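You operate a simulated robot arm through the tools that you are given. There is no shell and no other tool. Be economical: measure what you need, move in short steps, check, and stop when the job is done.

You are at the controls of a simulated robot arm. One attempt, no reset.

Task
Brush the grey drive's dusty top, then move it to the blue mat.
Fine: brush it while the cage holds it and put the brush back where it stood; slacken the yellow clamp screw before the drive comes out; it stands upright on the mat. Set down upright: brush, grey drive. What is to be rubbed or washed off counts as gone when no trace of it is left.

Only the result counts: the job must be done as asked and must still hold three seconds after the hand-in. Knocking over, shifting, dropping, spilling or breaking anything else fails it.

Robot
A 6-joint arm with a two-finger parallel gripper, fixed in place. Base frame: the origin is at the foot of the arm, x ahead of it, y to its left, z up; the work surface is at about z = 74. Units: cm, degrees, N and s.
With the tool pointing down near the work surface it reaches from about 20 to 64 cm from the base axis. Its first joint turns from -66.0 to 66.0 degrees. Payload 2.7 kg.
The tool frame sits at the grasp point between the pads (the TCP): z along the fingers, y along the line on which they close. The tips reach 2.3 cm beyond it. Largest opening 9.4 cm; finger width 3.8, thickness 1; the body of the gripper, 5.4 by 9.6 cm, starts 3.9 cm behind the TCP.
Orientation is that of the tool frame in the base frame, as a unit quaternion [w, x, y, z]. With the fingers straight down and closing along the base's y, the tool's x points along the base's -x, its y along +y and its z along -z.

Tools
- The arm moves only by the tool arm_command. Its argument "increments" is a list of rows, each a list of 7 numbers: the shift along the tool's x, y, z in cm, then the turn, a rotation vector about the tool's x, y, z in degrees, then the finger opening in cm, from 0 to 9.4. In form: [[dx, dy, dz, rx, ry, rz, fingers], ...]. A call has 1 to 20 rows; each row is the pose to reach, as a shift and turn from the pose commanded when the call began, along the tool's axes at that moment. Rows are played at 5 a second. More than 5 cm and 8.6 degrees between two rows, or a gripper value outside its range, and nothing of the call is played. A pose out of reach is approached as far as the arm can. The call stops where the force on the tool passes 40 N (or 10 N more than at its start, if that is more) or the arm is blocked; 0.2 s more then pass. Each finger travels about 4.5 cm/s and halts on what it meets, pressing with about 31 N; the grip force reading is that of the motor and also rises with nothing between the fingers. The clock runs only during rows and for 0.2 s after the last one: add rows that repeat a pose to give the fingers time. It gives the time, the measured TCP pose, the force on the tool (base axes), the opening and the grip force at its end, in the units of the frame above (readings bear some noise), with the torque about the TCP (base axes, N m) and any sound that the robot's microphone picked up.
- Cameras (640 x 400 px; columns grow to the right, rows downward): "scene" is fixed at [7.67, -43.41, 139.68]; the picture's right is [0.77, -0.64, 0.00], its down [-0.40, -0.49, -0.78] and it looks along [0.50, 0.60, -0.63] (base axes); focal length 268 px, centre (320, 200). "wrist" rides on the gripper at [8.6, 1.6, -7.4] in the tool frame; the picture's right is [-0.18, 0.98, 0.00], its down [-0.58, -0.11, -0.81] and it looks along [-0.79, -0.15, 0.59] (tool axes); focal length 243 px, centre (320, 200). There is no depth. A picture from a camera that has moved, and an enlarged one, comes with that camera's place and axes in the base frame and with its lens.
- grab_frame(camera): a new picture of that camera. The clock stands still meanwhile.
- zoom(camera, box): a new picture of the part [left, top, right, bottom] of that camera's present view, enlarged. The clock stands still meanwhile.
- job_done(): hands the job in; it is judged then, once.

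Work in short steps. Places have to be worked out from the pictures, the camera data and where the tool is seen: move nearer, look again, correct. Check each grasp and each placing, and mend what went wrong. You have 120 turns and 76 pictures in all, those below and enlarged ones among them. Open the gripper and draw the arm clear of the work before you hand the job in, unless the task says otherwise; then end with one line.

The tools are called after ">>>" by a JSON object that holds its "op" and its "data". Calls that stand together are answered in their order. arm_command: Moves the arm, as the interface text tells. Its arguments: {"type":"object","properties":{"increments":{"type":"array","items":{"type":"array","items":{"type":"number"}}}},"required":["increments"]} The other tools are called the same way: grab_frame (camera) takes a picture; zoom (camera, box) takes an enlarged picture of a part of a camera's view; job_done () hands the job in.

At the start:

```text
time_s: 0.0
tcp_pos: [38.58, -6.61, 120.06]
ee_rot: [0.001, 0.0, 1.0, 0.0]
force: [0.3, 0.2, 0.9]
wrist_torque: [0.0, -0.02, -0.01]
width: 9.39
grip_force: 0.1
```

scene: 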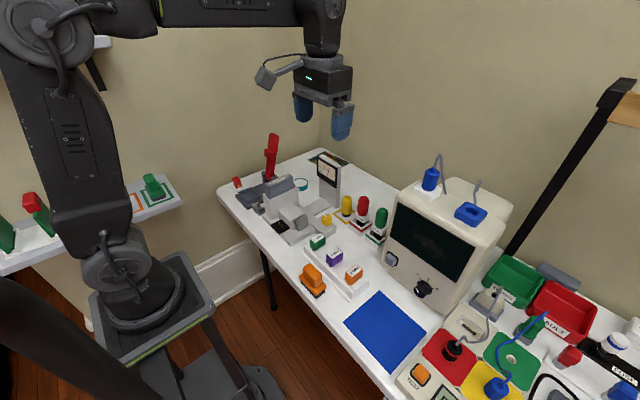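
wrist: 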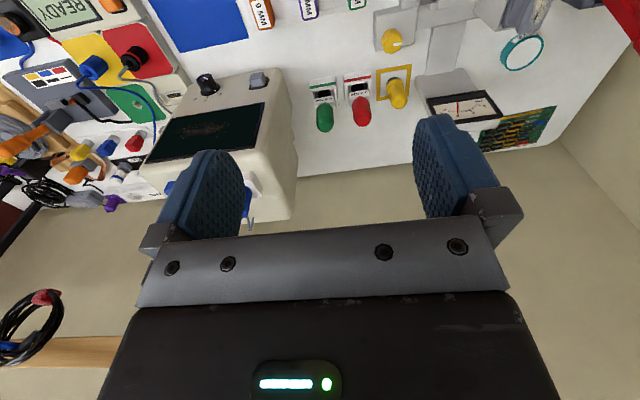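

I'll look closer at the work area to identify the drive, cage, clamp screw and brush.

>>> {"op": "zoom", "data": {"camera": "scene", "box": [210, 120, 370, 220]}}

>>> {"op": "zoom", "data": {"camera": "scene", "box": [280, 180, 440, 280]}}

>>> {"op": "zoom", "data": {"camera": "scene", "box": [400, 250, 640, 400]}}

```text
4.00 times, centred on (290, 170) of scene
camera zoom: at [7.67, -43.41, 139.68], right [0.77, -0.64, 0.0], down [-0.4, -0.49, -0.78], along [0.5, 0.6, -0.63], focal length 1073 px, centre (440, 320)
```

zoom: 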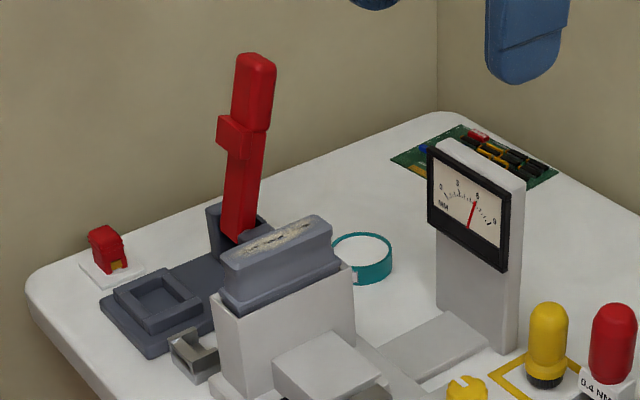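

```text
4.00 times, centred on (360, 230) of scene
camera zoom: at [7.67, -43.41, 139.68], right [0.77, -0.64, 0.0], down [-0.4, -0.49, -0.78], along [0.5, 0.6, -0.63], focal length 1073 px, centre (160, 80)
```

zoom: 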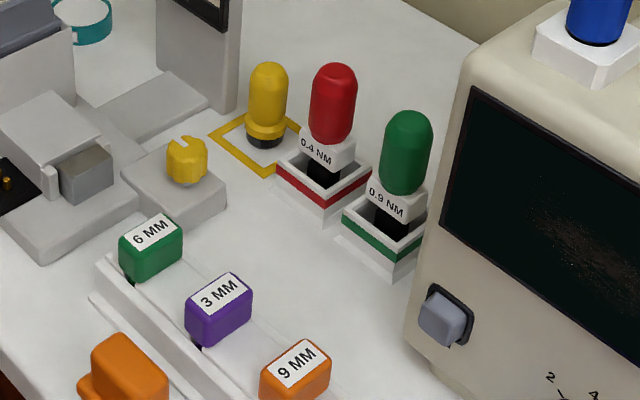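

```text
2.67 times, centred on (520, 325) of scene
camera zoom: at [7.67, -43.41, 139.68], right [0.77, -0.64, 0.0], down [-0.4, -0.49, -0.78], along [0.5, 0.6, -0.63], focal length 715 px, centre (-213, -133)
```

zoom: 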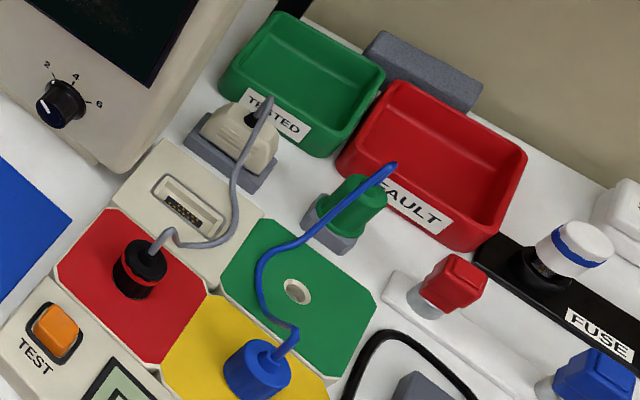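

The drive sits in a white cage at roughly (45,22), the red brush in a holder behind it (~(48,35)), the yellow screw near (51,6). I'll move to look with the wrist camera from above.

>>> {"op": "arm_command", "data": {"increments": [[2, 4, 0, 0, 0, 0, 9.4], [4, 8, 0, 0, 0, 0, 9.4], [6, 12, 0, 0, 0, 0, 9.4], [8, 16, 0, 0, 0, 0, 9.4], [10, 20, 0, 0, 0, 0, 9.4], [12, 22, 0, 0, 0, 0, 9.4], [12, 22, 0, 0, 0, 0, 9.4]]}}

>>> {"op": "grab_frame", "data": {"camera": "wrist"}}

```text
time_s: 1.6
tcp_pos: [26.73, 15.44, 120.13]
ee_rot: [0.0, 0.0, 1.0, 0.001]
force: [0.4, -0.8, 0.0]
wrist_torque: [-0.01, 0.01, 0.03]
width: 9.41
grip_force: 0.2
```

```text
70 pictures are left
camera wrist: at [18.13, 17.35, 127.54], right [0.18, 0.98, 0.0], down [0.58, -0.11, 0.81], along [0.79, -0.15, -0.59], focal length 243 px, centre (320, 200)
```

wrist: 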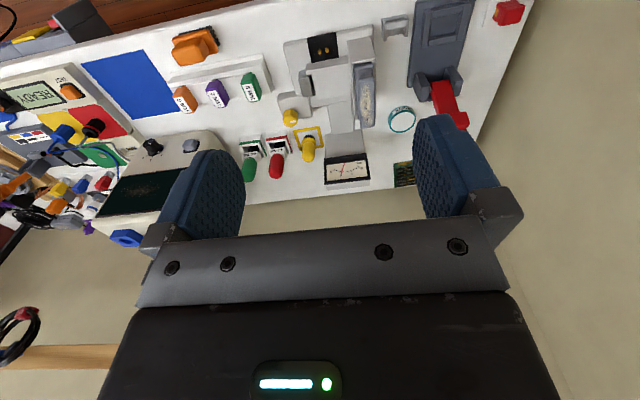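

>>> {"op": "zoom", "data": {"camera": "wrist", "box": [280, 0, 420, 90]}}

>>> {"op": "zoom", "data": {"camera": "wrist", "box": [270, 80, 410, 190]}}

>>> {"op": "zoom", "data": {"camera": "wrist", "box": [370, 0, 530, 130]}}

```text
4.44 times, centred on (350, 45) of wrist
camera zoom: at [18.13, 17.35, 127.54], right [0.18, 0.98, 0.0], down [0.58, -0.11, 0.81], along [0.79, -0.15, -0.59], focal length 1078 px, centre (187, 889)
```

zoom: 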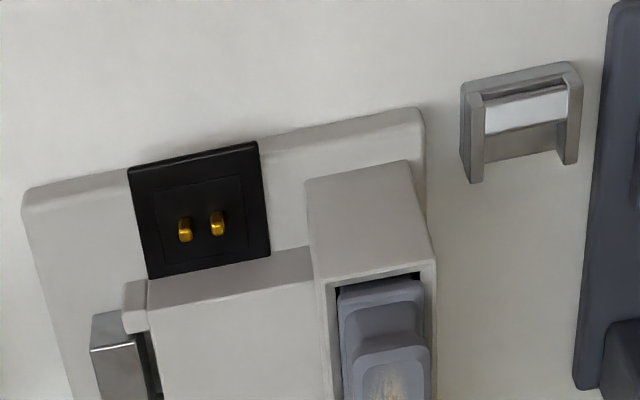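

```text
3.64 times, centred on (340, 135) of wrist
camera zoom: at [18.13, 17.35, 127.54], right [0.18, 0.98, 0.0], down [0.58, -0.11, 0.81], along [0.79, -0.15, -0.59], focal length 882 px, centre (247, 436)
```

zoom: 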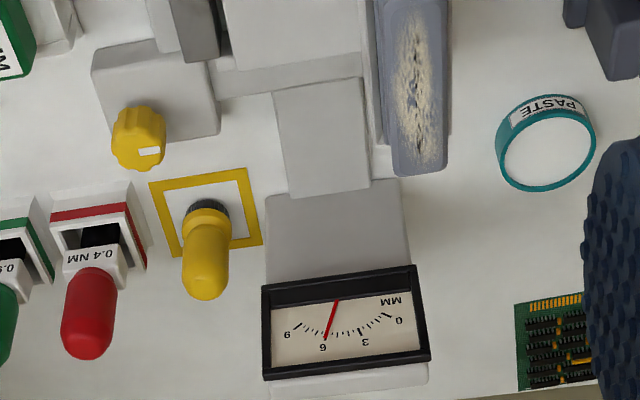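

```text
3.08 times, centred on (450, 65) of wrist
camera zoom: at [18.13, 17.35, 127.54], right [0.18, 0.98, 0.0], down [0.58, -0.11, 0.81], along [0.79, -0.15, -0.59], focal length 746 px, centre (-80, 615)
```

zoom: 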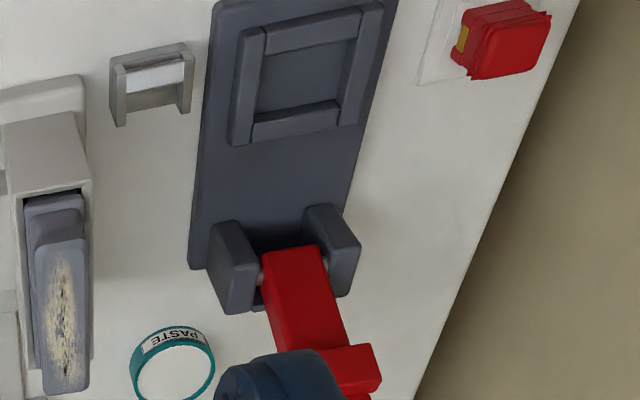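

The red item is a hinged lever, not a brush. Candidates for the brush: the yellow standing thing in the yellow square, or the orange item. I'll zoom on those.

>>> {"op": "zoom", "data": {"camera": "scene", "box": [290, 250, 370, 300]}}

>>> {"op": "zoom", "data": {"camera": "scene", "box": [310, 185, 400, 245]}}

>>> {"op": "zoom", "data": {"camera": "wrist", "box": [0, 0, 240, 150]}}

```text
8.00 times, centred on (330, 275) of scene
camera zoom: at [7.67, -43.41, 139.68], right [0.77, -0.64, 0.0], down [-0.4, -0.49, -0.78], along [0.5, 0.6, -0.63], focal length 2146 px, centre (240, -400)
```

zoom: 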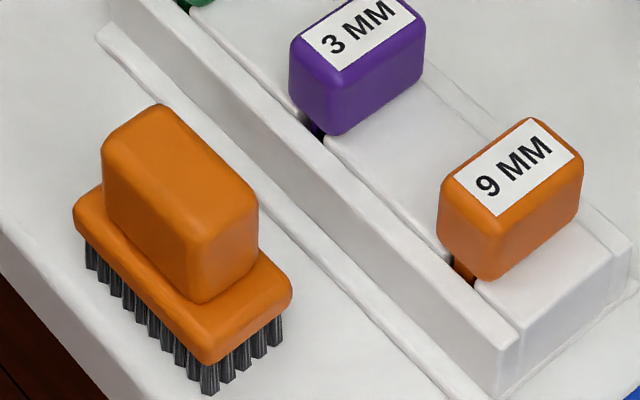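

```text
6.67 times, centred on (355, 215) of scene
camera zoom: at [7.67, -43.41, 139.68], right [0.77, -0.64, 0.0], down [-0.4, -0.49, -0.78], along [0.5, 0.6, -0.63], focal length 1788 px, centre (87, 100)
```

zoom: 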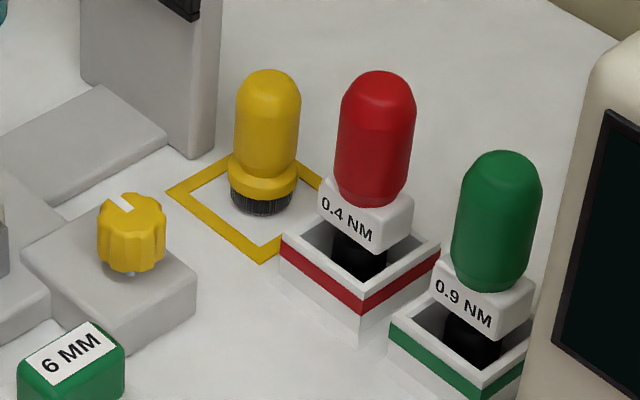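

```text
2.67 times, centred on (120, 75) of wrist
camera zoom: at [18.13, 17.35, 127.54], right [0.18, 0.98, 0.0], down [0.58, -0.11, 0.81], along [0.79, -0.15, -0.59], focal length 647 px, centre (853, 533)
```

zoom: 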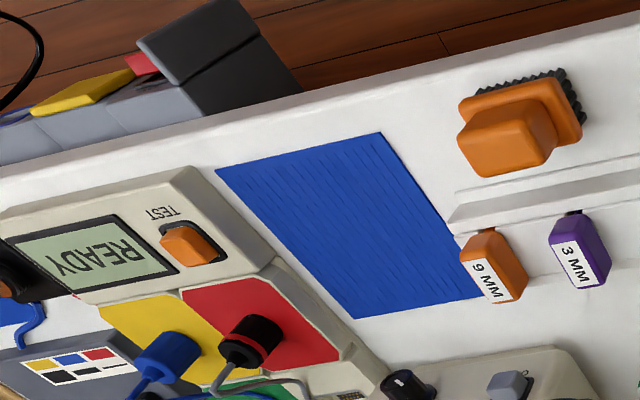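

There's an orange scrubbing brush at about (33.6,-9.6), about 6.5 cm tall; the yellow round thing in its square looks like a paste dabber. I'll go closer to the orange brush.

>>> {"op": "arm_command", "data": {"increments": [[-0.6, -4.5, 0, 0, 0, 0, 9.4], [-1.2, -9, 1, 0, 0, 0, 9.4], [-1.8, -13, 3, 0, 0, 0, 9.4], [-2.4, -17, 6, 0, 0, 0, 9.4], [-3, -21, 9, 0, 0, 0, 9.4], [-3.3, -24, 13, 0, 0, 0, 9.4], [-3.3, -25, 17, 0, 0, 0, 9.4], [-3.3, -25, 21, 0, 0, 0, 9.4], [-3.3, -25, 23, 0, 0, 0, 9.4], [-3.3, -25, 23, 0, 0, 0, 9.4]]}}

>>> {"op": "grab_frame", "data": {"camera": "wrist"}}

>>> {"op": "zoom", "data": {"camera": "scene", "box": [340, 190, 380, 225]}}

```text
refused: row 4 steps farther than a row can; nothing moved
```

```text
63 pictures are left
camera wrist: at [18.13, 17.35, 127.54], right [0.18, 0.98, 0.0], down [0.58, -0.11, 0.81], along [0.79, -0.15, -0.59], focal length 243 px, centre (320, 200)
```

wrist: 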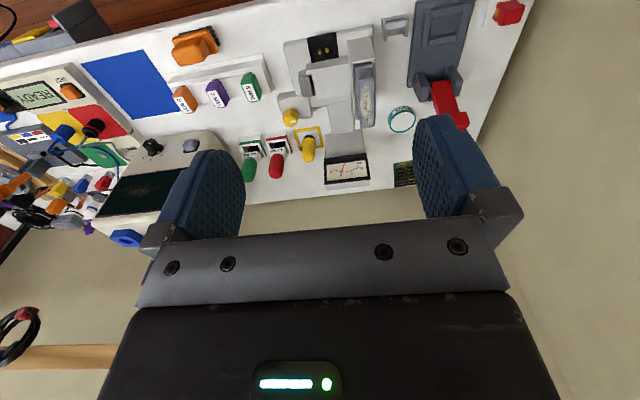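

```text
11.43 times, centred on (360, 208) of scene
camera zoom: at [7.67, -43.41, 139.68], right [0.77, -0.64, 0.0], down [-0.4, -0.49, -0.78], along [0.5, 0.6, -0.63], focal length 3065 px, centre (-137, 114)
```

zoom: 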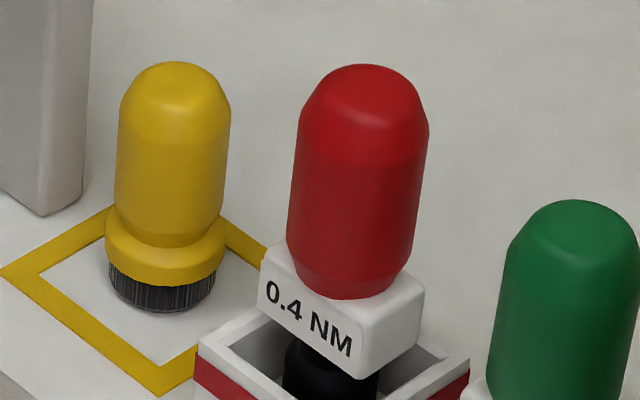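

Refused by step size only. I'll take the orange one as the brush (the yellow one goes with the PASTE pot) and move over it in smaller steps.

>>> {"op": "arm_command", "data": {"increments": [[-0.6, -4.5, 0, 0, 0, 0, 9.4], [-1.2, -9, 0.5, 0, 0, 0, 9.4], [-1.8, -13, 2.5, 0, 0, 0, 9.4], [-2.4, -17, 5, 0, 0, 0, 9.4], [-3, -20.5, 8, 0, 0, 0, 9.4], [-3.3, -23, 12, 0, 0, 0, 9.4], [-3.3, -25, 16, 0, 0, 0, 9.4], [-3.3, -25, 20, 0, 0, 0, 9.4], [-3.3, -25, 23, 0, 0, 0, 9.4], [-3.3, -25, 23, 0, 0, 0, 9.4]]}}

>>> {"op": "grab_frame", "data": {"camera": "wrist"}}

>>> {"op": "zoom", "data": {"camera": "scene", "box": [270, 200, 390, 300]}}

```text
time_s: 3.8
tcp_pos: [29.69, -9.58, 96.95]
ee_rot: [0.001, 0.0, 1.0, 0.0]
force: [-0.4, 0.0, 0.5]
wrist_torque: [0.02, 0.04, 0.02]
width: 9.4
grip_force: 0.1
```

```text
61 pictures are left
camera wrist: at [21.28, -7.76, 104.47], right [0.18, 0.98, 0.0], down [0.58, -0.11, 0.81], along [0.79, -0.15, -0.59], focal length 243 px, centre (320, 200)
```

wrist: 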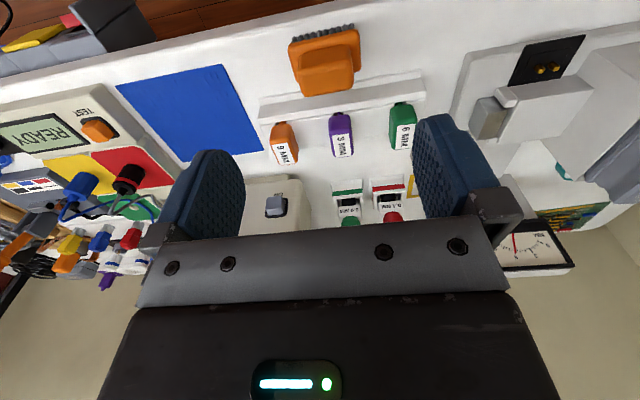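

```text
4.00 times, centred on (330, 250) of scene
camera zoom: at [7.67, -43.42, 139.68], right [0.77, -0.64, 0.0], down [-0.4, -0.49, -0.78], along [0.5, 0.6, -0.63], focal length 1073 px, centre (280, 0)
```

zoom: 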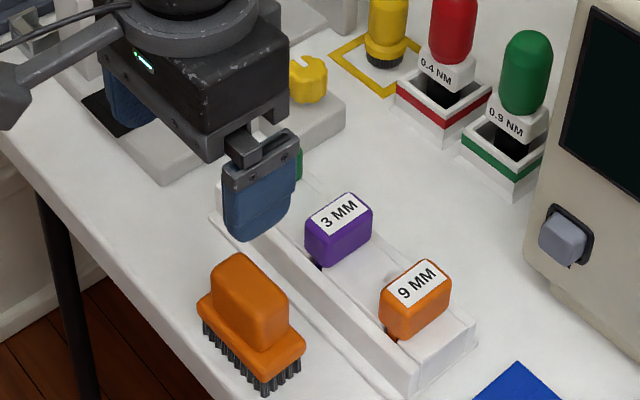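

Zooming on the brush in the wrist view to measure it.

>>> {"op": "zoom", "data": {"camera": "wrist", "box": [270, 10, 390, 110]}}

```text
4.00 times, centred on (330, 60) of wrist
camera zoom: at [21.28, -7.76, 104.47], right [0.18, 0.98, 0.0], down [0.58, -0.11, 0.81], along [0.79, -0.15, -0.59], focal length 970 px, centre (280, 760)
```

zoom: 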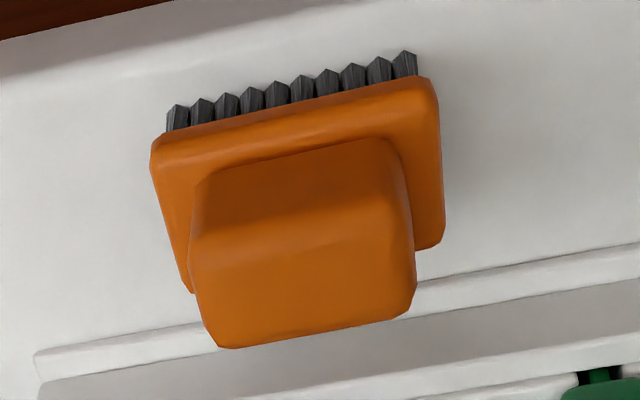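

Handle centred at about (33.6,-9.55), 2.6 × 5.2, top z≈80.6, aligned with the axes. I descend with open fingers straddling it along y to TCP z=80.

>>> {"op": "arm_command", "data": {"increments": [[-3.9, 0, 2, 0, 0, 0, 9.4], [-3.9, 0, 6, 0, 0, 0, 9.4], [-3.9, 0, 10, 0, 0, 0, 9.4], [-3.9, 0, 13, 0, 0, 0, 9.4], [-3.9, 0, 15, 0, 0, 0, 9.4], [-3.9, 0, 16, 0, 0, 0, 9.4], [-3.9, 0, 16.9, 0, 0, 0, 9.4], [-3.9, 0, 16.9, 0, 0, 0, 9.4]]}}

>>> {"op": "zoom", "data": {"camera": "scene", "box": [270, 220, 370, 300]}}

>>> {"op": "grab_frame", "data": {"camera": "wrist"}}

```text
time_s: 5.6
tcp_pos: [33.87, -9.57, 80.01]
ee_rot: [0.0, -0.001, 1.0, 0.001]
force: [-0.1, 0.8, -0.7]
wrist_torque: [-0.01, 0.0, 0.0]
width: 9.41
grip_force: 0.0
```

```text
5.00 times, centred on (320, 260) of scene
camera zoom: at [7.67, -43.41, 139.68], right [0.77, -0.64, 0.0], down [-0.4, -0.49, -0.78], along [0.5, 0.6, -0.63], focal length 1341 px, centre (320, -100)
```

zoom: 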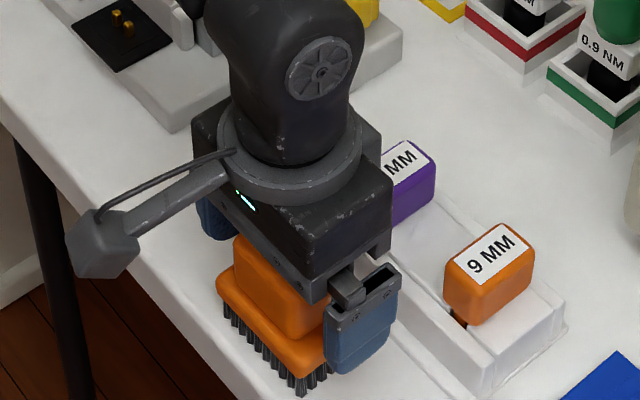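

```text
57 pictures are left
camera wrist: at [25.27, -7.74, 87.48], right [0.18, 0.98, 0.0], down [0.58, -0.11, 0.81], along [0.79, -0.15, -0.59], focal length 243 px, centre (320, 200)
```

wrist: 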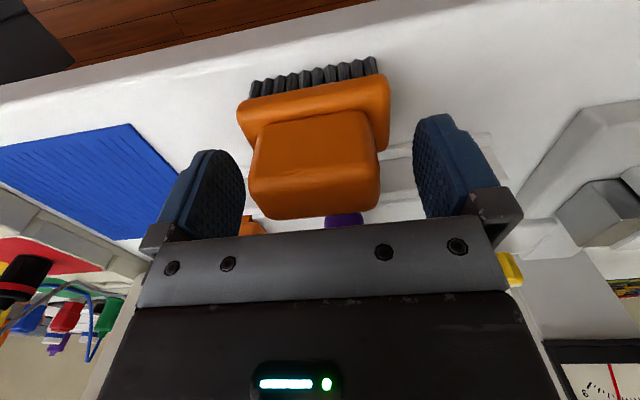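

The handle sits centred between the pads; I close the fingers on it.

>>> {"op": "arm_command", "data": {"increments": [[0, 0, 0, 0, 0, 0, 4], [0, 0, 0, 0, 0, 0, 4], [0, 0, 0, 0, 0, 0, 4], [0, 0, 0, 0, 0, 0, 4], [0, 0, 0, 0, 0, 0, 4], [0, 0, 0, 0, 0, 0, 4]]}}

```text
time_s: 7.0
tcp_pos: [33.7, -9.49, 80.08]
ee_rot: [-0.001, 0.0, 1.0, 0.0]
force: [1.0, 0.1, 2.5]
wrist_torque: [0.15, 0.02, -0.02]
width: 5.37
grip_force: 31.2
```

Gripped at 5.37 cm. I lift straight up and carry the brush towards the drive, staying high.

>>> {"op": "arm_command", "data": {"increments": [[0, 0, -3, 0, 0, 0, 4], [0, 0, -7.5, 0, 0, 0, 4], [0, 0, -12, 0, 0, 0, 4], [0, 0, -16.5, 0, 0, 0, 4], [0, 0, -21, 0, 0, 0, 4], [-1, 4, -23, 0, 0, 0, 4], [-2, 8, -23, 0, 0, 0, 4], [-3, 12, -23, 0, 0, 0, 4], [-4, 16, -23, 0, 0, 0, 4], [-4, 20, -23, 0, 0, 0, 4], [-4, 24, -23, 0, 0, 0, 4], [-4, 24, -23, 0, 0, 0, 4]]}}

>>> {"op": "grab_frame", "data": {"camera": "wrist"}}

>>> {"op": "grab_frame", "data": {"camera": "scene"}}

```text
time_s: 9.6
tcp_pos: [37.57, 14.37, 103.2]
ee_rot: [0.0, 0.001, 1.0, -0.001]
force: [0.1, 0.3, -0.2]
wrist_torque: [0.0, 0.03, 0.02]
width: 5.35
grip_force: 30.6
```

```text
56 pictures are left
camera wrist: at [29.14, 16.2, 110.72], right [0.18, 0.98, 0.0], down [0.58, -0.11, 0.81], along [0.79, -0.15, -0.59], focal length 243 px, centre (320, 200)
```

wrist: 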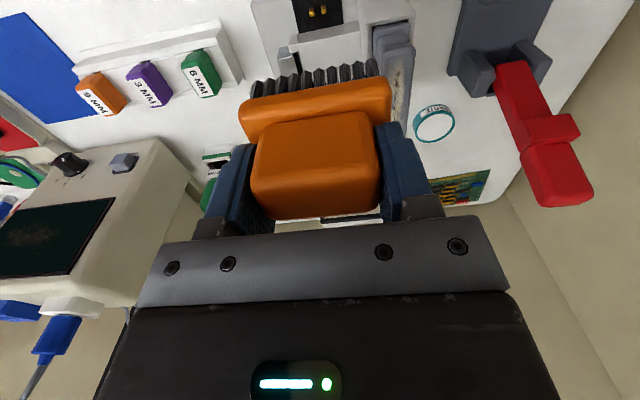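

```text
55 pictures are left
```

scene: 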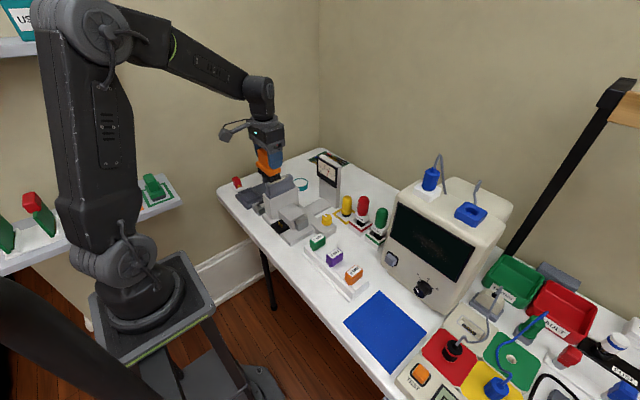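

The brush is held firmly. I zoom in on the drive's near end to refine its location.

>>> {"op": "zoom", "data": {"camera": "wrist", "box": [340, 0, 440, 140]}}

>>> {"op": "zoom", "data": {"camera": "scene", "box": [250, 160, 330, 225]}}

```text
2.86 times, centred on (390, 70) of wrist
camera zoom: at [29.14, 16.2, 110.72], right [0.18, 0.98, 0.0], down [0.58, -0.11, 0.81], along [0.79, -0.15, -0.59], focal length 693 px, centre (120, 571)
```

zoom: 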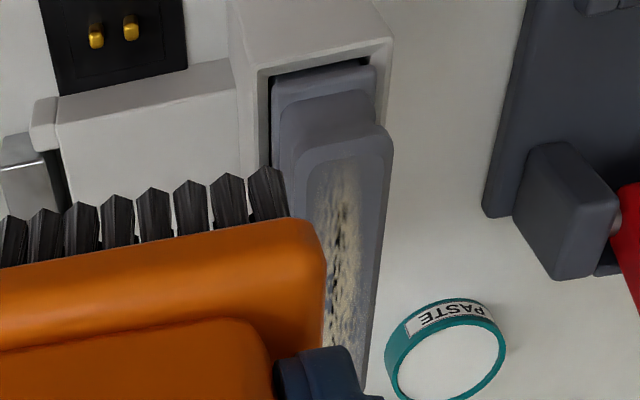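

```text
6.15 times, centred on (290, 192) of scene
camera zoom: at [7.67, -43.41, 139.68], right [0.77, -0.64, 0.0], down [-0.4, -0.49, -0.78], along [0.5, 0.6, -0.63], focal length 1650 px, centre (505, 246)
```

zoom: 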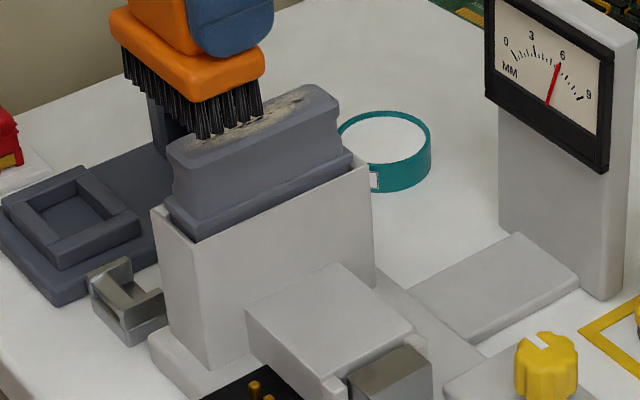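

Dusty top spans about x 39–48.3, y≈20.8 (2.8 wide), z≈89.2. I position the brush just above its near end.

>>> {"op": "arm_command", "data": {"increments": [[-1.5, 3.5, 1, 0, 0, 0, 4], [-2.9, 6.4, 3, 0, 0, 0, 4], [-2.9, 6.4, 5, 0, 0, 0, 4], [-2.9, 6.4, 6.5, 0, 0, 0, 4], [-2.9, 6.4, 6.5, 0, 0, 0, 4]]}}

>>> {"op": "zoom", "data": {"camera": "scene", "box": [250, 140, 330, 205]}}

```text
time_s: 10.8
tcp_pos: [40.67, 20.85, 96.62]
ee_rot: [0.0, 0.0, 1.0, 0.0]
force: [-0.9, -0.6, -1.3]
wrist_torque: [-0.03, 0.0, 0.0]
width: 5.34
grip_force: 31.3
```

```text
6.15 times, centred on (290, 172) of scene
camera zoom: at [7.67, -43.41, 139.68], right [0.77, -0.64, 0.0], down [-0.4, -0.49, -0.78], along [0.5, 0.6, -0.63], focal length 1650 px, centre (505, 369)
```

zoom: 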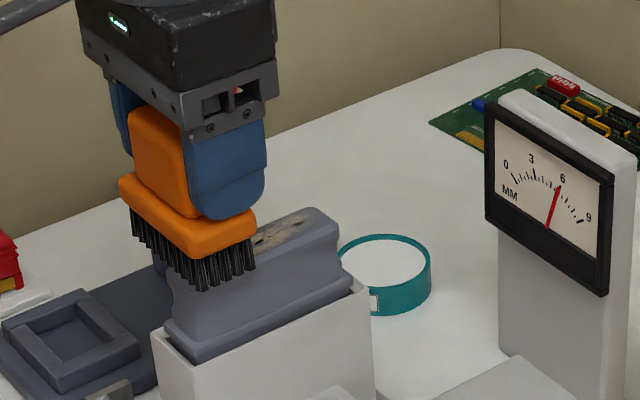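

Aligned above the near half. I lower in small steps until the force rises slightly.

>>> {"op": "arm_command", "data": {"increments": [[0, 0, 0.4, 0, 0, 0, 4], [0, 0, 0.8, 0, 0, 0, 4], [0, 0, 1.1, 0, 0, 0, 4], [0, 0, 1.1, 0, 0, 0, 4]]}}

```text
time_s: 11.8
tcp_pos: [40.64, 20.85, 95.54]
ee_rot: [0.001, 0.0, 1.0, 0.0]
force: [-1.4, -2.6, 5.4]
wrist_torque: [-0.13, 0.12, 0.02]
width: 5.36
grip_force: 30.8
```

Contact at about 5 N (top z≈89.5). I stroke along x over the whole top and back, pressing a touch more.

>>> {"op": "arm_command", "data": {"increments": [[0.8, 0, 0.1, 0, 0, 0, 4], [1.6, 0, 0.1, 0, 0, 0, 4], [0, 0, 0.1, 0, 0, 0, 4], [-1.2, 0, 0.1, 0, 0, 0, 4], [-2.4, 0, 0.1, 0, 0, 0, 4], [-3.6, 0, 0.1, 0, 0, 0, 4], [-4.8, 0, 0.1, 0, 0, 0, 4], [-6, 0, 0.1, 0, 0, 0, 4], [-7.2, 0, 0.1, 0, 0, 0, 4], [-8, 0, 0.1, 0, 0, 0, 4], [-8, 0, 0.1, 0, 0, 0, 4]]}}

>>> {"op": "zoom", "data": {"camera": "scene", "box": [250, 140, 330, 205]}}

```text
time_s: 14.2
tcp_pos: [48.54, 20.77, 95.59]
ee_rot: [0.001, 0.001, 1.0, -0.001]
force: [-6.9, -0.8, 21.3]
wrist_torque: [-0.04, 0.72, 0.0]
width: 5.35
grip_force: 31.0
```

```text
6.15 times, centred on (290, 172) of scene
camera zoom: at [7.62, -43.43, 139.67], right [0.77, -0.64, 0.0], down [-0.4, -0.48, -0.78], along [0.5, 0.6, -0.63], focal length 1650 px, centre (505, 369)
```

zoom: 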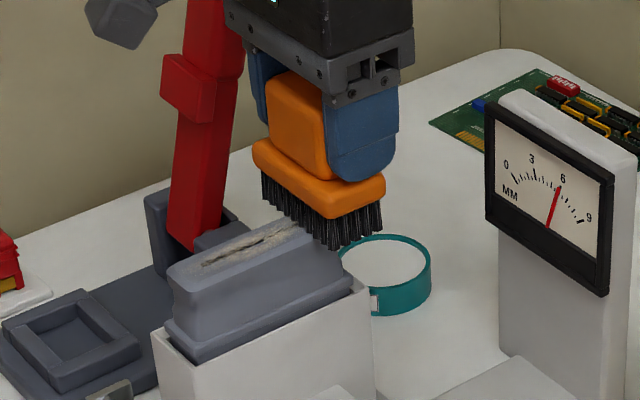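

Some dust remains; the patch looks thinner. I'll do several more passes and then lift to inspect.

>>> {"op": "arm_command", "data": {"increments": [[1.5, 0, 0, 0, 0, 0, 4], [3, 0, 0, 0, 0, 0, 4], [4.5, 0, 0, 0, 0, 0, 4], [6, 0, 0, 0, 0, 0, 4], [7.5, 0, 0, 0, 0, 0, 4], [9, 0, 0, 0, 0, 0, 4], [7.5, 0, 0, 0, 0, 0, 4], [6, 0, 0, 0, 0, 0, 4], [4.5, 0, 0, 0, 0, 0, 4], [3, 0, 0, 0, 0, 0, 4], [1.5, 0, 0, 0, 0, 0, 4], [0, 0, 0, 0, 0, 0, 4], [0, 0, 0, 0, 0, 0, 4]]}}

>>> {"op": "zoom", "data": {"camera": "scene", "box": [260, 160, 310, 200]}}

```text
time_s: 17.0
tcp_pos: [48.71, 20.89, 95.36]
ee_rot: [0.001, -0.001, 1.0, 0.0]
force: [-3.8, -1.4, 11.5]
wrist_torque: [-0.02, 0.37, -0.02]
width: 5.33
grip_force: 31.0
```

```text
10.00 times, centred on (285, 180) of scene
camera zoom: at [7.64, -43.42, 139.67], right [0.77, -0.64, 0.0], down [-0.4, -0.48, -0.78], along [0.5, 0.6, -0.63], focal length 2682 px, centre (670, 400)
```

zoom: 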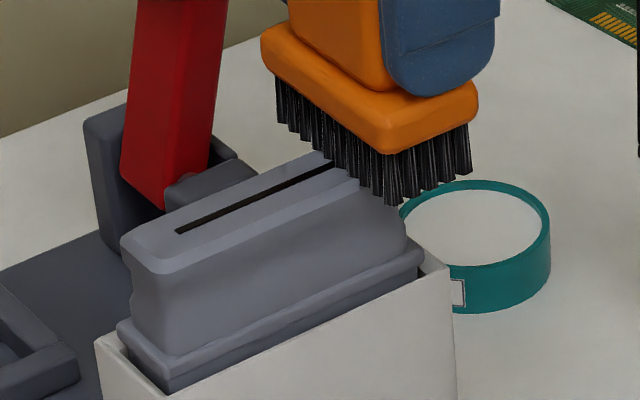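

The dust is coming off. One more pass over the whole length, then lift clear to inspect.

>>> {"op": "arm_command", "data": {"increments": [[-1, 0, 0, 0, 0, 0, 4], [0.5, 0, 0, 0, 0, 0, 4], [2, 0, 0, 0, 0, 0, 4], [3.5, 0, 0, 0, 0, 0, 4], [5, 0, 0, 0, 0, 0, 4], [6.5, 0, 0, 0, 0, 0, 4], [8, 0, 0, 0, 0, 0, 4], [9.5, 0, 0, 0, 0, 0, 4], [8, 0, 0, 0, 0, 0, 4], [6.5, 0, 0, 0, 0, 0, 4], [5, 0, 0, 0, 0, 0, 4], [3.5, 0, 0, 0, 0, 0, 4], [2, 0, 0, 0, 0, 0, 4], [0.5, 0, 0, 0, 0, 0, 4], [-1.2, 0, 0, 0, 0, 0, 4], [-1.2, 0, -2, 0, 0, 0, 4], [-1.2, 0, -6, 0, 0, 0, 4], [0.8, -4, -8, 0, 0, 0, 4], [3.5, -8, -8, 0, 0, 0, 4], [3.5, -8, -8, 0, 0, 0, 4]]}}

>>> {"op": "zoom", "data": {"camera": "scene", "box": [260, 160, 310, 200]}}

>>> {"op": "grab_frame", "data": {"camera": "wrist"}}

```text
time_s: 21.2
tcp_pos: [44.95, 12.78, 103.5]
ee_rot: [-0.001, -0.001, 1.0, 0.0]
force: [0.9, 0.2, -0.5]
wrist_torque: [0.02, 0.02, 0.02]
width: 5.36
grip_force: 30.9
```

```text
10.00 times, centred on (285, 180) of scene
camera zoom: at [7.67, -43.42, 139.68], right [0.77, -0.64, 0.0], down [-0.4, -0.49, -0.78], along [0.5, 0.6, -0.63], focal length 2682 px, centre (670, 400)
```

zoom: 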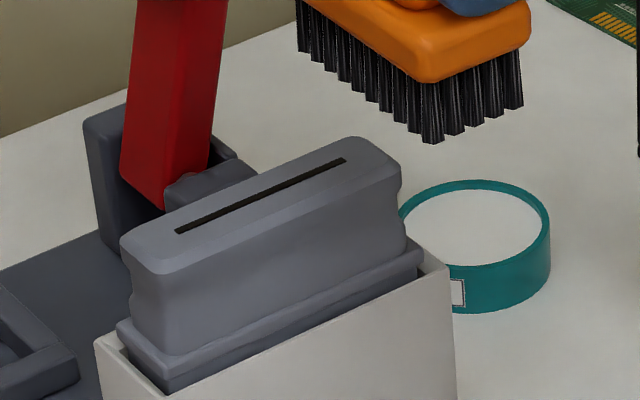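

```text
48 pictures are left
camera wrist: at [36.56, 14.6, 110.94], right [0.18, 0.98, 0.0], down [0.58, -0.11, 0.81], along [0.79, -0.15, -0.59], focal length 243 px, centre (320, 200)
```

wrist: 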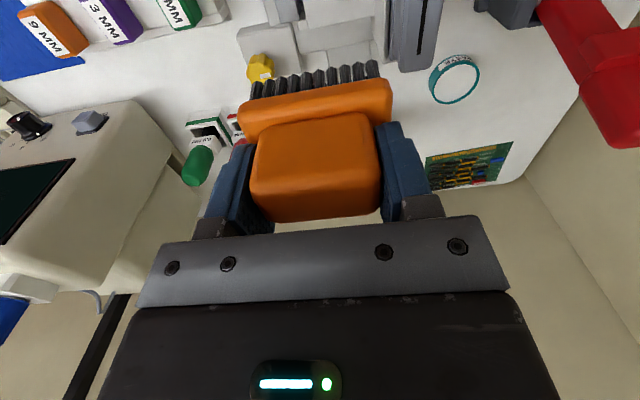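

The top is clean. I carry the brush back above its original spot (33.7,-9.5) and lower to just above the table.

>>> {"op": "arm_command", "data": {"increments": [[2, -4, 0, 0, 0, 0, 4], [4, -8, 0, 0, 0, 0, 4], [6, -12, 0, 0, 0, 0, 4], [8, -16, 0, 0, 0, 0, 4], [10, -20, 0, 0, 0, 0, 4], [11.25, -22.28, 2, 0, 0, 0, 4], [11.25, -22.28, 6.5, 0, 0, 0, 4], [11.25, -22.28, 11, 0, 0, 0, 4], [11.25, -22.28, 15.5, 0, 0, 0, 4], [11.25, -22.28, 19.5, 0, 0, 0, 4], [11.25, -22.28, 22, 0, 0, 0, 4], [11.25, -22.28, 22.5, 0, 0, 0, 4], [11.25, -22.28, 22.5, 0, 0, 0, 4]]}}

>>> {"op": "zoom", "data": {"camera": "scene", "box": [290, 250, 370, 300]}}

```text
time_s: 24.0
tcp_pos: [34.01, -9.53, 81.05]
ee_rot: [0.0, 0.0, 1.0, 0.0]
force: [0.7, 0.0, -0.7]
wrist_torque: [0.0, 0.03, 0.03]
width: 5.35
grip_force: 30.8
```

```text
8.00 times, centred on (330, 275) of scene
camera zoom: at [7.67, -43.42, 139.68], right [0.77, -0.64, 0.0], down [-0.4, -0.49, -0.78], along [0.5, 0.6, -0.63], focal length 2146 px, centre (240, -400)
```

zoom: 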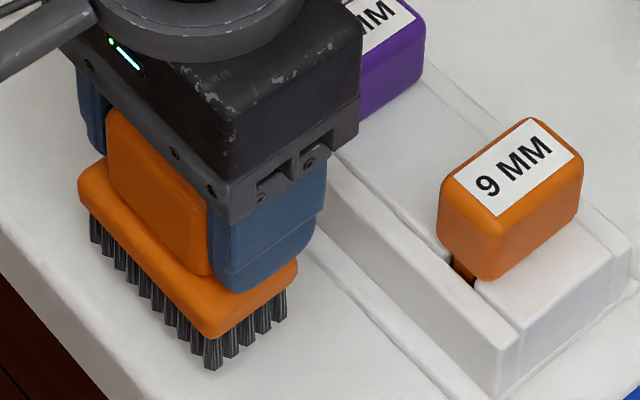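

About 1 cm above the table and ~0.25 cm too far in x; I correct and lower gently until it touches.

>>> {"op": "arm_command", "data": {"increments": [[0.25, 0, 0.4, 0, 0, 0, 4], [0.25, 0, 0.7, 0, 0, 0, 4], [0.25, 0, 0.9, 0, 0, 0, 4], [0.25, 0, 1.0, 0, 0, 0, 4], [0.25, 0, 1.0, 0, 0, 0, 4]]}}

>>> {"op": "zoom", "data": {"camera": "scene", "box": [290, 250, 370, 300]}}

```text
time_s: 25.2
tcp_pos: [33.7, -9.49, 80.06]
ee_rot: [0.0, -0.001, 1.0, 0.0]
force: [-0.3, -0.1, -0.1]
wrist_torque: [0.02, 0.02, 0.01]
width: 5.37
grip_force: 30.7
```

```text
8.00 times, centred on (330, 275) of scene
camera zoom: at [7.67, -43.42, 139.68], right [0.77, -0.64, 0.0], down [-0.4, -0.49, -0.78], along [0.5, 0.6, -0.63], focal length 2146 px, centre (240, -400)
```

zoom: 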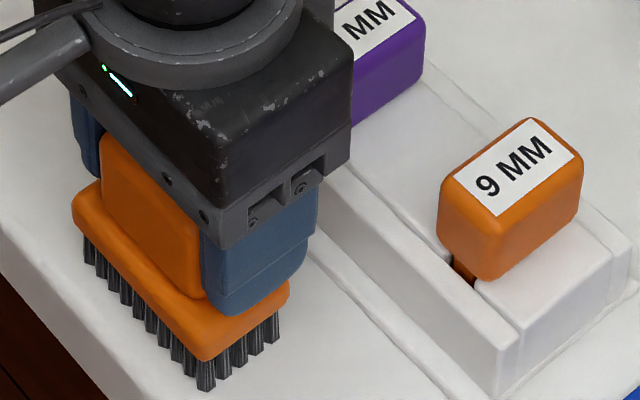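

Nearly exact match with the original; slightly above the table still. Lower a little more.

>>> {"op": "arm_command", "data": {"increments": [[0, 0, 0.08, 0, 0, 0, 4], [0, 0, 0.16, 0, 0, 0, 4], [0, 0, 0.16, 0, 0, 0, 4]]}}

```text
time_s: 26.0
tcp_pos: [33.72, -9.55, 79.84]
ee_rot: [0.001, 0.0, 1.0, 0.0]
force: [-4.1, -2.8, 19.1]
wrist_torque: [-0.08, 0.23, -0.01]
width: 5.39
grip_force: 31.0
```

Contact made (19 N, so firmly on the table). I ease up slightly, open, and rise.

>>> {"op": "arm_command", "data": {"increments": [[0, 0, -0.08, 0, 0, 0, 5.4], [0, 0, -0.08, 0, 0, 0, 7], [0, 0, -0.08, 0, 0, 0, 9.4], [0, 0, -0.08, 0, 0, 0, 9.4], [0, 0, -0.08, 0, 0, 0, 9.4], [0, 0, -2, 0, 0, 0, 9.4], [0, 0, -5, 0, 0, 0, 9.4], [0, 0, -9.5, 0, 0, 0, 9.4], [0, 0, -14, 0, 0, 0, 9.4], [0, 0, -18, 0, 0, 0, 9.4], [0, 0, -18, 0, 0, 0, 9.4]]}}

>>> {"op": "zoom", "data": {"camera": "scene", "box": [290, 250, 370, 300]}}

```text
time_s: 28.4
tcp_pos: [33.68, -9.33, 97.63]
ee_rot: [0.001, 0.0, 1.0, 0.0]
force: [0.5, 0.4, -0.5]
wrist_torque: [0.0, -0.03, 0.0]
width: 9.41
grip_force: 0.1
```

```text
8.00 times, centred on (330, 275) of scene
camera zoom: at [7.67, -43.41, 139.68], right [0.77, -0.64, 0.0], down [-0.4, -0.49, -0.78], along [0.5, 0.6, -0.63], focal length 2146 px, centre (240, -400)
```

zoom: 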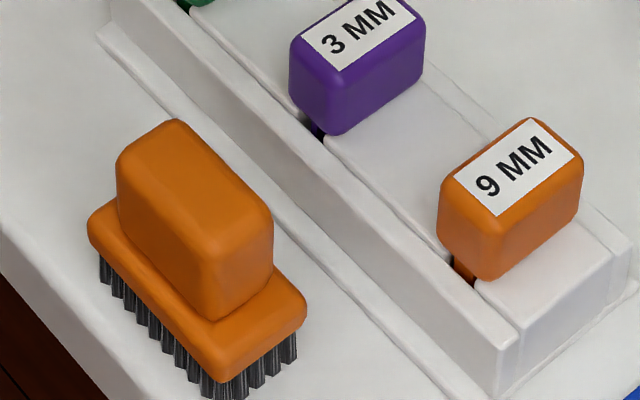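

On release the brush got dragged about 0.7 cm toward −y. I'll recentre it: descend straddling, close to 5.55 (no squeeze), reopen, rise.

>>> {"op": "arm_command", "data": {"increments": [[0, -0.1, 4.5, 0, 0, 0, 9.4], [0, -0.1, 9, 0, 0, 0, 9.4], [0, -0.1, 13.5, 0, 0, 0, 9.4], [0, -0.1, 16.5, 0, 0, 0, 9.4], [0, -0.1, 17.5, 0, 0, 0, 9.4], [0, -0.1, 17.5, 0, 0, 0, 7.5], [0, -0.1, 17.5, 0, 0, 0, 6.5], [0, -0.1, 17.5, 0, 0, 0, 6], [0, -0.1, 17.5, 0, 0, 0, 5.6], [0, -0.1, 17.5, 0, 0, 0, 5.6], [0, -0.1, 17.5, 0, 0, 0, 5.6]]}}

>>> {"op": "zoom", "data": {"camera": "scene", "box": [290, 250, 370, 300]}}

```text
time_s: 30.8
tcp_pos: [33.81, -9.51, 80.17]
ee_rot: [0.0, 0.0, 1.0, 0.0]
force: [-0.4, 0.4, -0.8]
wrist_torque: [0.0, 0.01, 0.01]
width: 5.61
grip_force: 0.0
```

```text
8.00 times, centred on (330, 275) of scene
camera zoom: at [7.67, -43.41, 139.68], right [0.77, -0.64, 0.0], down [-0.4, -0.49, -0.78], along [0.5, 0.6, -0.63], focal length 2146 px, centre (240, -400)
```

zoom: 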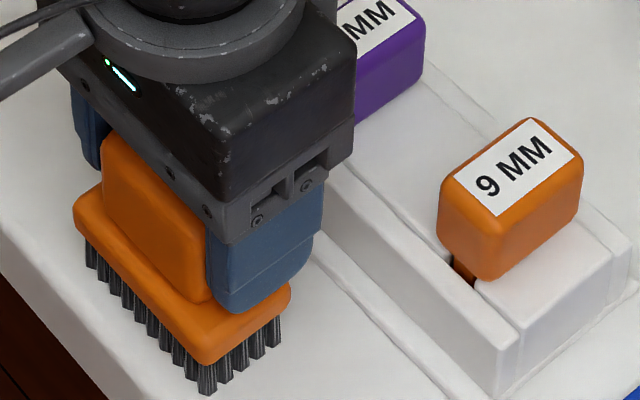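

Recentred; corner matches the original picture. I open gently and rise.

>>> {"op": "arm_command", "data": {"increments": [[0, 0, 0, 0, 0, 0, 6], [0, 0, 0, 0, 0, 0, 7], [0, 0, 0, 0, 0, 0, 8.2], [0, 0, 0, 0, 0, 0, 9.4], [0, 0, 0, 0, 0, 0, 9.4], [0, 0, -2, 0, 0, 0, 9.4], [0, 0, -6, 0, 0, 0, 9.4], [0, 0, -10.5, 0, 0, 0, 9.4], [0, 0, -15, 0, 0, 0, 9.4], [0, 0, -17, 0, 0, 0, 9.4], [0, 0, -17, 0, 0, 0, 9.4]]}}

>>> {"op": "zoom", "data": {"camera": "scene", "box": [290, 250, 370, 300]}}

```text
time_s: 33.2
tcp_pos: [33.75, -9.68, 97.4]
ee_rot: [0.0, 0.0, 1.0, 0.0]
force: [-0.3, 0.2, -0.6]
wrist_torque: [-0.02, -0.03, 0.01]
width: 9.39
grip_force: 0.0
```

```text
8.00 times, centred on (330, 275) of scene
camera zoom: at [7.67, -43.41, 139.68], right [0.77, -0.64, 0.0], down [-0.4, -0.49, -0.78], along [0.5, 0.6, -0.63], focal length 2146 px, centre (240, -400)
```

zoom: 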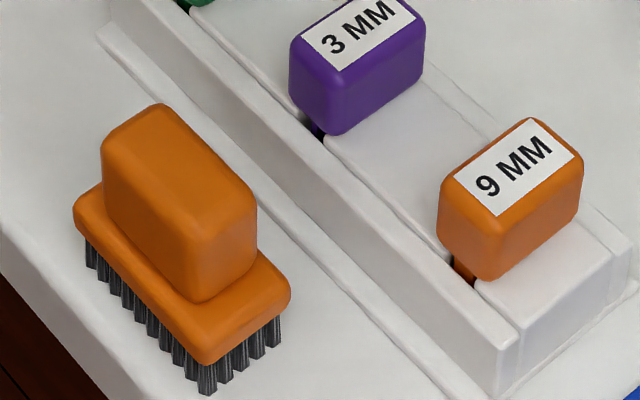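

The brush is exactly back. Next, the yellow screw: move over it for a close look.

>>> {"op": "arm_command", "data": {"increments": [[-3, 3.5, 0, 0, 0, 0, 9.4], [-6, 7, 0, 0, 0, 0, 9.4], [-9, 10.5, 1, 0, 0, 0, 9.4], [-12, 14, 3, 0, 0, 0, 9.4], [-12.5, 14, 5, 0, 0, 0, 9.4], [-12.5, 14, 5, 0, 0, 0, 9.4]]}}

>>> {"op": "grab_frame", "data": {"camera": "wrist"}}

>>> {"op": "zoom", "data": {"camera": "wrist", "box": [240, 0, 440, 130]}}

```text
refused: row 4 steps farther than a row can; nothing moved
```

```text
42 pictures are left
camera wrist: at [25.3, -7.79, 104.81], right [0.18, 0.98, 0.0], down [0.58, -0.11, 0.81], along [0.79, -0.15, -0.59], focal length 243 px, centre (320, 200)
```

wrist: 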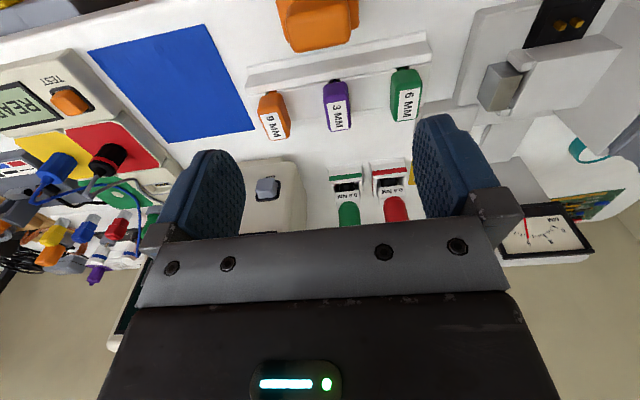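

```text
3.08 times, centred on (340, 65) of wrist
camera zoom: at [25.3, -7.79, 104.81], right [0.18, 0.98, 0.0], down [0.58, -0.11, 0.81], along [0.79, -0.15, -0.59], focal length 746 px, centre (258, 615)
```

zoom: 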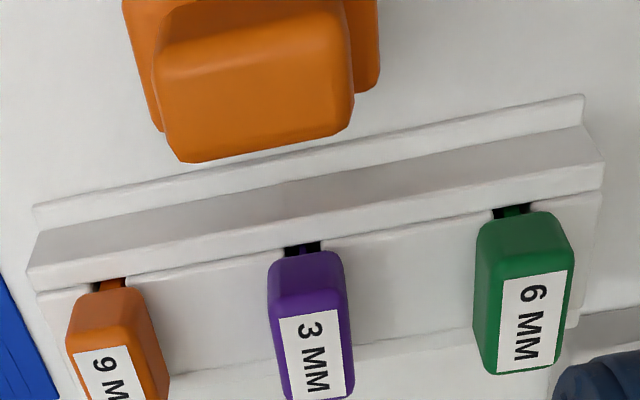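

Refused for step size again; I repeat with smaller rows, picture afterwards.

>>> {"op": "arm_command", "data": {"increments": [[-2.5, 3, 0, 0, 0, 0, 9.4], [-5, 6, 0, 0, 0, 0, 9.4], [-7.5, 9, 1, 0, 0, 0, 9.4], [-10, 12, 2, 0, 0, 0, 9.4], [-12.5, 14, 4, 0, 0, 0, 9.4], [-12.5, 14, 5, 0, 0, 0, 9.4], [-12.5, 14, 5, 0, 0, 0, 9.4]]}}

>>> {"op": "zoom", "data": {"camera": "wrist", "box": [220, 0, 460, 150]}}

```text
time_s: 34.8
tcp_pos: [46.22, 4.43, 92.26]
ee_rot: [0.0, -0.001, 1.0, 0.0]
force: [0.0, 0.5, -0.7]
wrist_torque: [-0.01, 0.0, 0.0]
width: 9.42
grip_force: 0.0
```

```text
2.67 times, centred on (340, 75) of wrist
camera zoom: at [37.69, 6.25, 99.74], right [0.18, 0.98, 0.0], down [0.58, -0.11, 0.81], along [0.79, -0.15, -0.59], focal length 647 px, centre (267, 533)
```

zoom: 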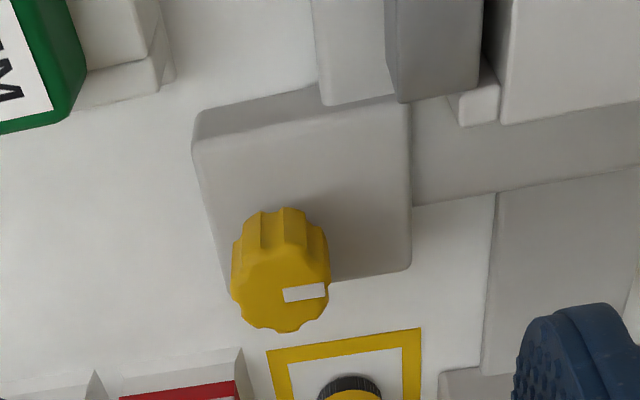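

Knob centre ≈ (49.9,4.5), top z≈81, 3.2 cm across, vertical axis. I descend over it to TCP z≈80.8 with fingers open.

>>> {"op": "arm_command", "data": {"increments": [[-3.7, 0.05, 1, 0, 0, 0, 9.4], [-3.7, 0.05, 5, 0, 0, 0, 9.4], [-3.7, 0.05, 8, 0, 0, 0, 9.4], [-3.7, 0.05, 10, 0, 0, 0, 9.4], [-3.7, 0.05, 11.4, 0, 0, 0, 9.4], [-3.7, 0.05, 11.4, 0, 0, 0, 9.4]]}}

>>> {"op": "grab_frame", "data": {"camera": "wrist"}}

>>> {"op": "zoom", "data": {"camera": "scene", "box": [270, 170, 380, 250]}}

```text
time_s: 36.2
tcp_pos: [49.87, 4.52, 80.88]
ee_rot: [0.0, -0.001, 1.0, 0.0]
force: [-0.3, 1.3, -1.0]
wrist_torque: [-0.02, 0.01, 0.0]
width: 9.42
grip_force: 0.0
```

```text
39 pictures are left
camera wrist: at [41.31, 6.23, 88.33], right [0.18, 0.98, 0.0], down [0.58, -0.11, 0.81], along [0.79, -0.15, -0.59], focal length 243 px, centre (320, 200)
```

wrist: 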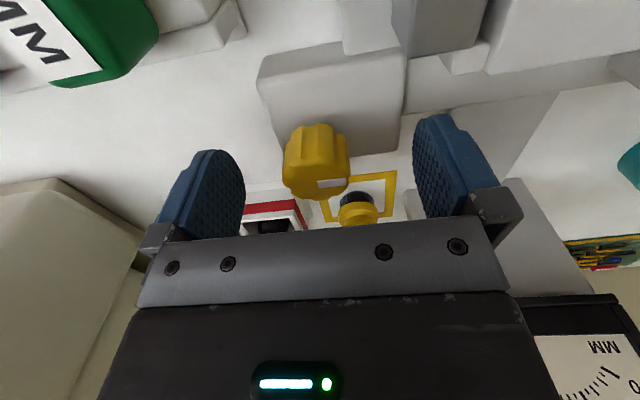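

```text
5.00 times, centred on (325, 210) of scene
camera zoom: at [7.67, -43.41, 139.68], right [0.77, -0.64, 0.0], down [-0.4, -0.49, -0.78], along [0.5, 0.6, -0.63], focal length 1341 px, centre (295, 150)
```

zoom: 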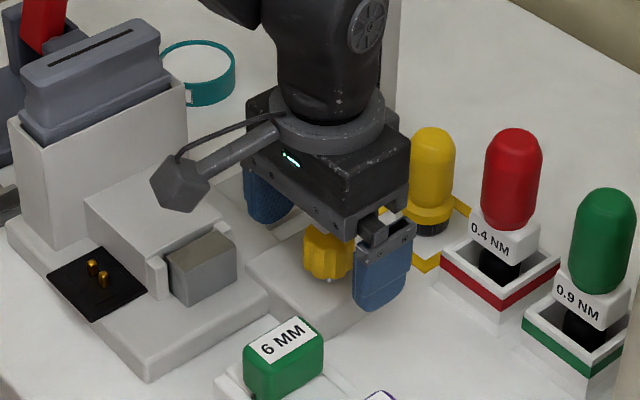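

Well centred. Lower 0.5 cm more for a better bite, then close on the knob.

>>> {"op": "arm_command", "data": {"increments": [[0, 0, 0.5, 0, 0, 0, 9.4], [0, 0, 0.5, 0, 0, 0, 6], [0, 0, 0.5, 0, 0, 0, 4], [0, 0, 0.5, 0, 0, 0, 2.6], [0, 0, 0.5, 0, 0, 0, 2.6], [0, 0, 0.5, 0, 0, 0, 2.6], [0, 0, 0.5, 0, 0, 0, 2.6], [0, 0, 0.5, 0, 0, 0, 2.6]]}}

```text
time_s: 38.0
tcp_pos: [49.83, 4.25, 80.34]
ee_rot: [0.0, 0.001, 1.0, -0.002]
force: [2.7, -26.4, 0.8]
wrist_torque: [-0.59, -0.12, 0.03]
width: 3.39
grip_force: 44.8
```

Gripped at 3.39 cm, with side load: the knob sits slightly toward −y. I shift −0.3 in y to relieve it.

>>> {"op": "arm_command", "data": {"increments": [[0, -0.15, 0, 0, 0, 0, 2.6], [0, -0.3, 0, 0, 0, 0, 2.6], [0, -0.3, 0, 0, 0, 0, 2.6]]}}

```text
time_s: 38.8
tcp_pos: [49.89, 4.36, 80.29]
ee_rot: [0.001, 0.0, 1.0, 0.001]
force: [-3.4, -8.0, 0.8]
wrist_torque: [-0.2, -0.28, 0.06]
width: 3.36
grip_force: 44.5
```

Better. Now turn counterclockwise seen from above (negative about tool z), first ~40°.

>>> {"op": "arm_command", "data": {"increments": [[0, -0.1, 0, 0, 0, -8, 2.6], [0, -0.1, 0, 0, 0, -16, 2.6], [0, -0.1, 0, 0, 0, -24, 2.6], [0, -0.1, 0, 0, 0, -32, 2.6], [0, -0.1, 0, 0, 0, -40, 2.6], [0, -0.1, 0, 0, 0, -40, 2.6]]}}

>>> {"op": "zoom", "data": {"camera": "scene", "box": [250, 140, 410, 250]}}

```text
time_s: 40.2
tcp_pos: [49.82, 4.1, 80.37]
ee_rot: [0.001, -0.342, 0.94, -0.001]
force: [-8.2, -6.2, 21.8]
wrist_torque: [-0.55, 0.95, 0.02]
width: 3.35
grip_force: 45.2
```

```text
3.64 times, centred on (330, 195) of scene
camera zoom: at [7.62, -43.43, 139.67], right [0.77, -0.64, 0.0], down [-0.4, -0.48, -0.78], along [0.5, 0.6, -0.63], focal length 975 px, centre (284, 218)
```

zoom: 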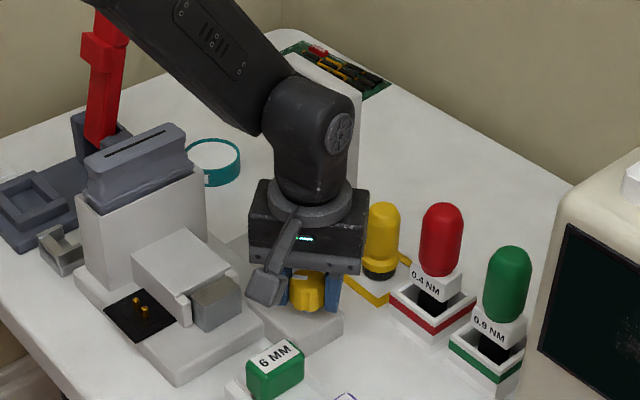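

The knob turns with the gripper and pushes upward (screw rising). I follow it with a slight lift and turn another 48°.

>>> {"op": "arm_command", "data": {"increments": [[0, 0, -0.15, 0, 0, 0, 2.6], [0, 0, -0.2, 0, 0, -8, 2.6], [0, 0, -0.23, 0, 0, -16, 2.6], [0, 0, -0.26, 0, 0, -24, 2.6], [0, 0, -0.3, 0, 0, -32, 2.6], [0, 0, -0.33, 0, 0, -40, 2.6], [0, 0, -0.36, 0, 0, -48, 2.6], [0, 0, -0.36, 0, 0, -48, 2.6]]}}

>>> {"op": "zoom", "data": {"camera": "scene", "box": [260, 180, 360, 250]}}

```text
time_s: 41.5
tcp_pos: [50.0, 4.04, 80.51]
ee_rot: [0.002, -0.591, 0.807, -0.002]
force: [8.3, -0.5, -7.8]
wrist_torque: [-0.28, 0.23, -0.05]
width: 3.36
grip_force: 44.5
stopped in row 6: the force on the tool passed its limit (the readings are from after the stop); the commanded pose is now the measured one
```

```text
5.71 times, centred on (310, 215) of scene
camera zoom: at [7.7, -43.41, 139.67], right [0.77, -0.64, 0.0], down [-0.4, -0.49, -0.78], along [0.5, 0.6, -0.63], focal length 1533 px, centre (377, 114)
```

zoom: 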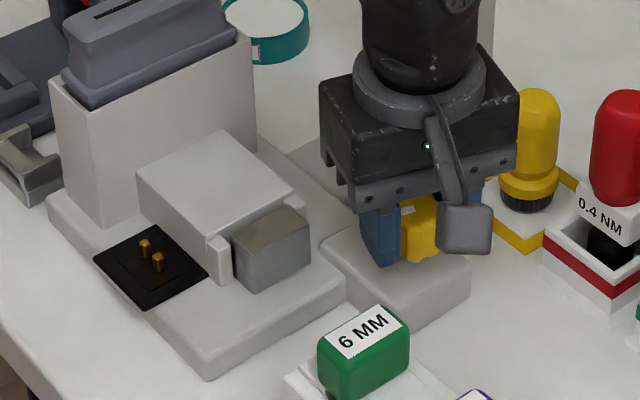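

The call stopped at ~72° of turn from force, though readings now are low. I try a bit further to see whether it is a stop or just side load.

>>> {"op": "arm_command", "data": {"increments": [[0, 0, 0, 0, 0, -4, 2.6], [0, 0, 0, 0, 0, -8, 2.6], [0, 0, 0, 0, 0, -12, 2.6], [0, 0, 0, 0, 0, -12, 2.6]]}}

```text
time_s: 42.5
tcp_pos: [50.05, 4.03, 80.51]
ee_rot: [0.003, -0.672, 0.741, -0.002]
force: [14.9, -0.8, -9.1]
wrist_torque: [0.57, 0.7, 0.01]
width: 3.39
grip_force: 45.2
```

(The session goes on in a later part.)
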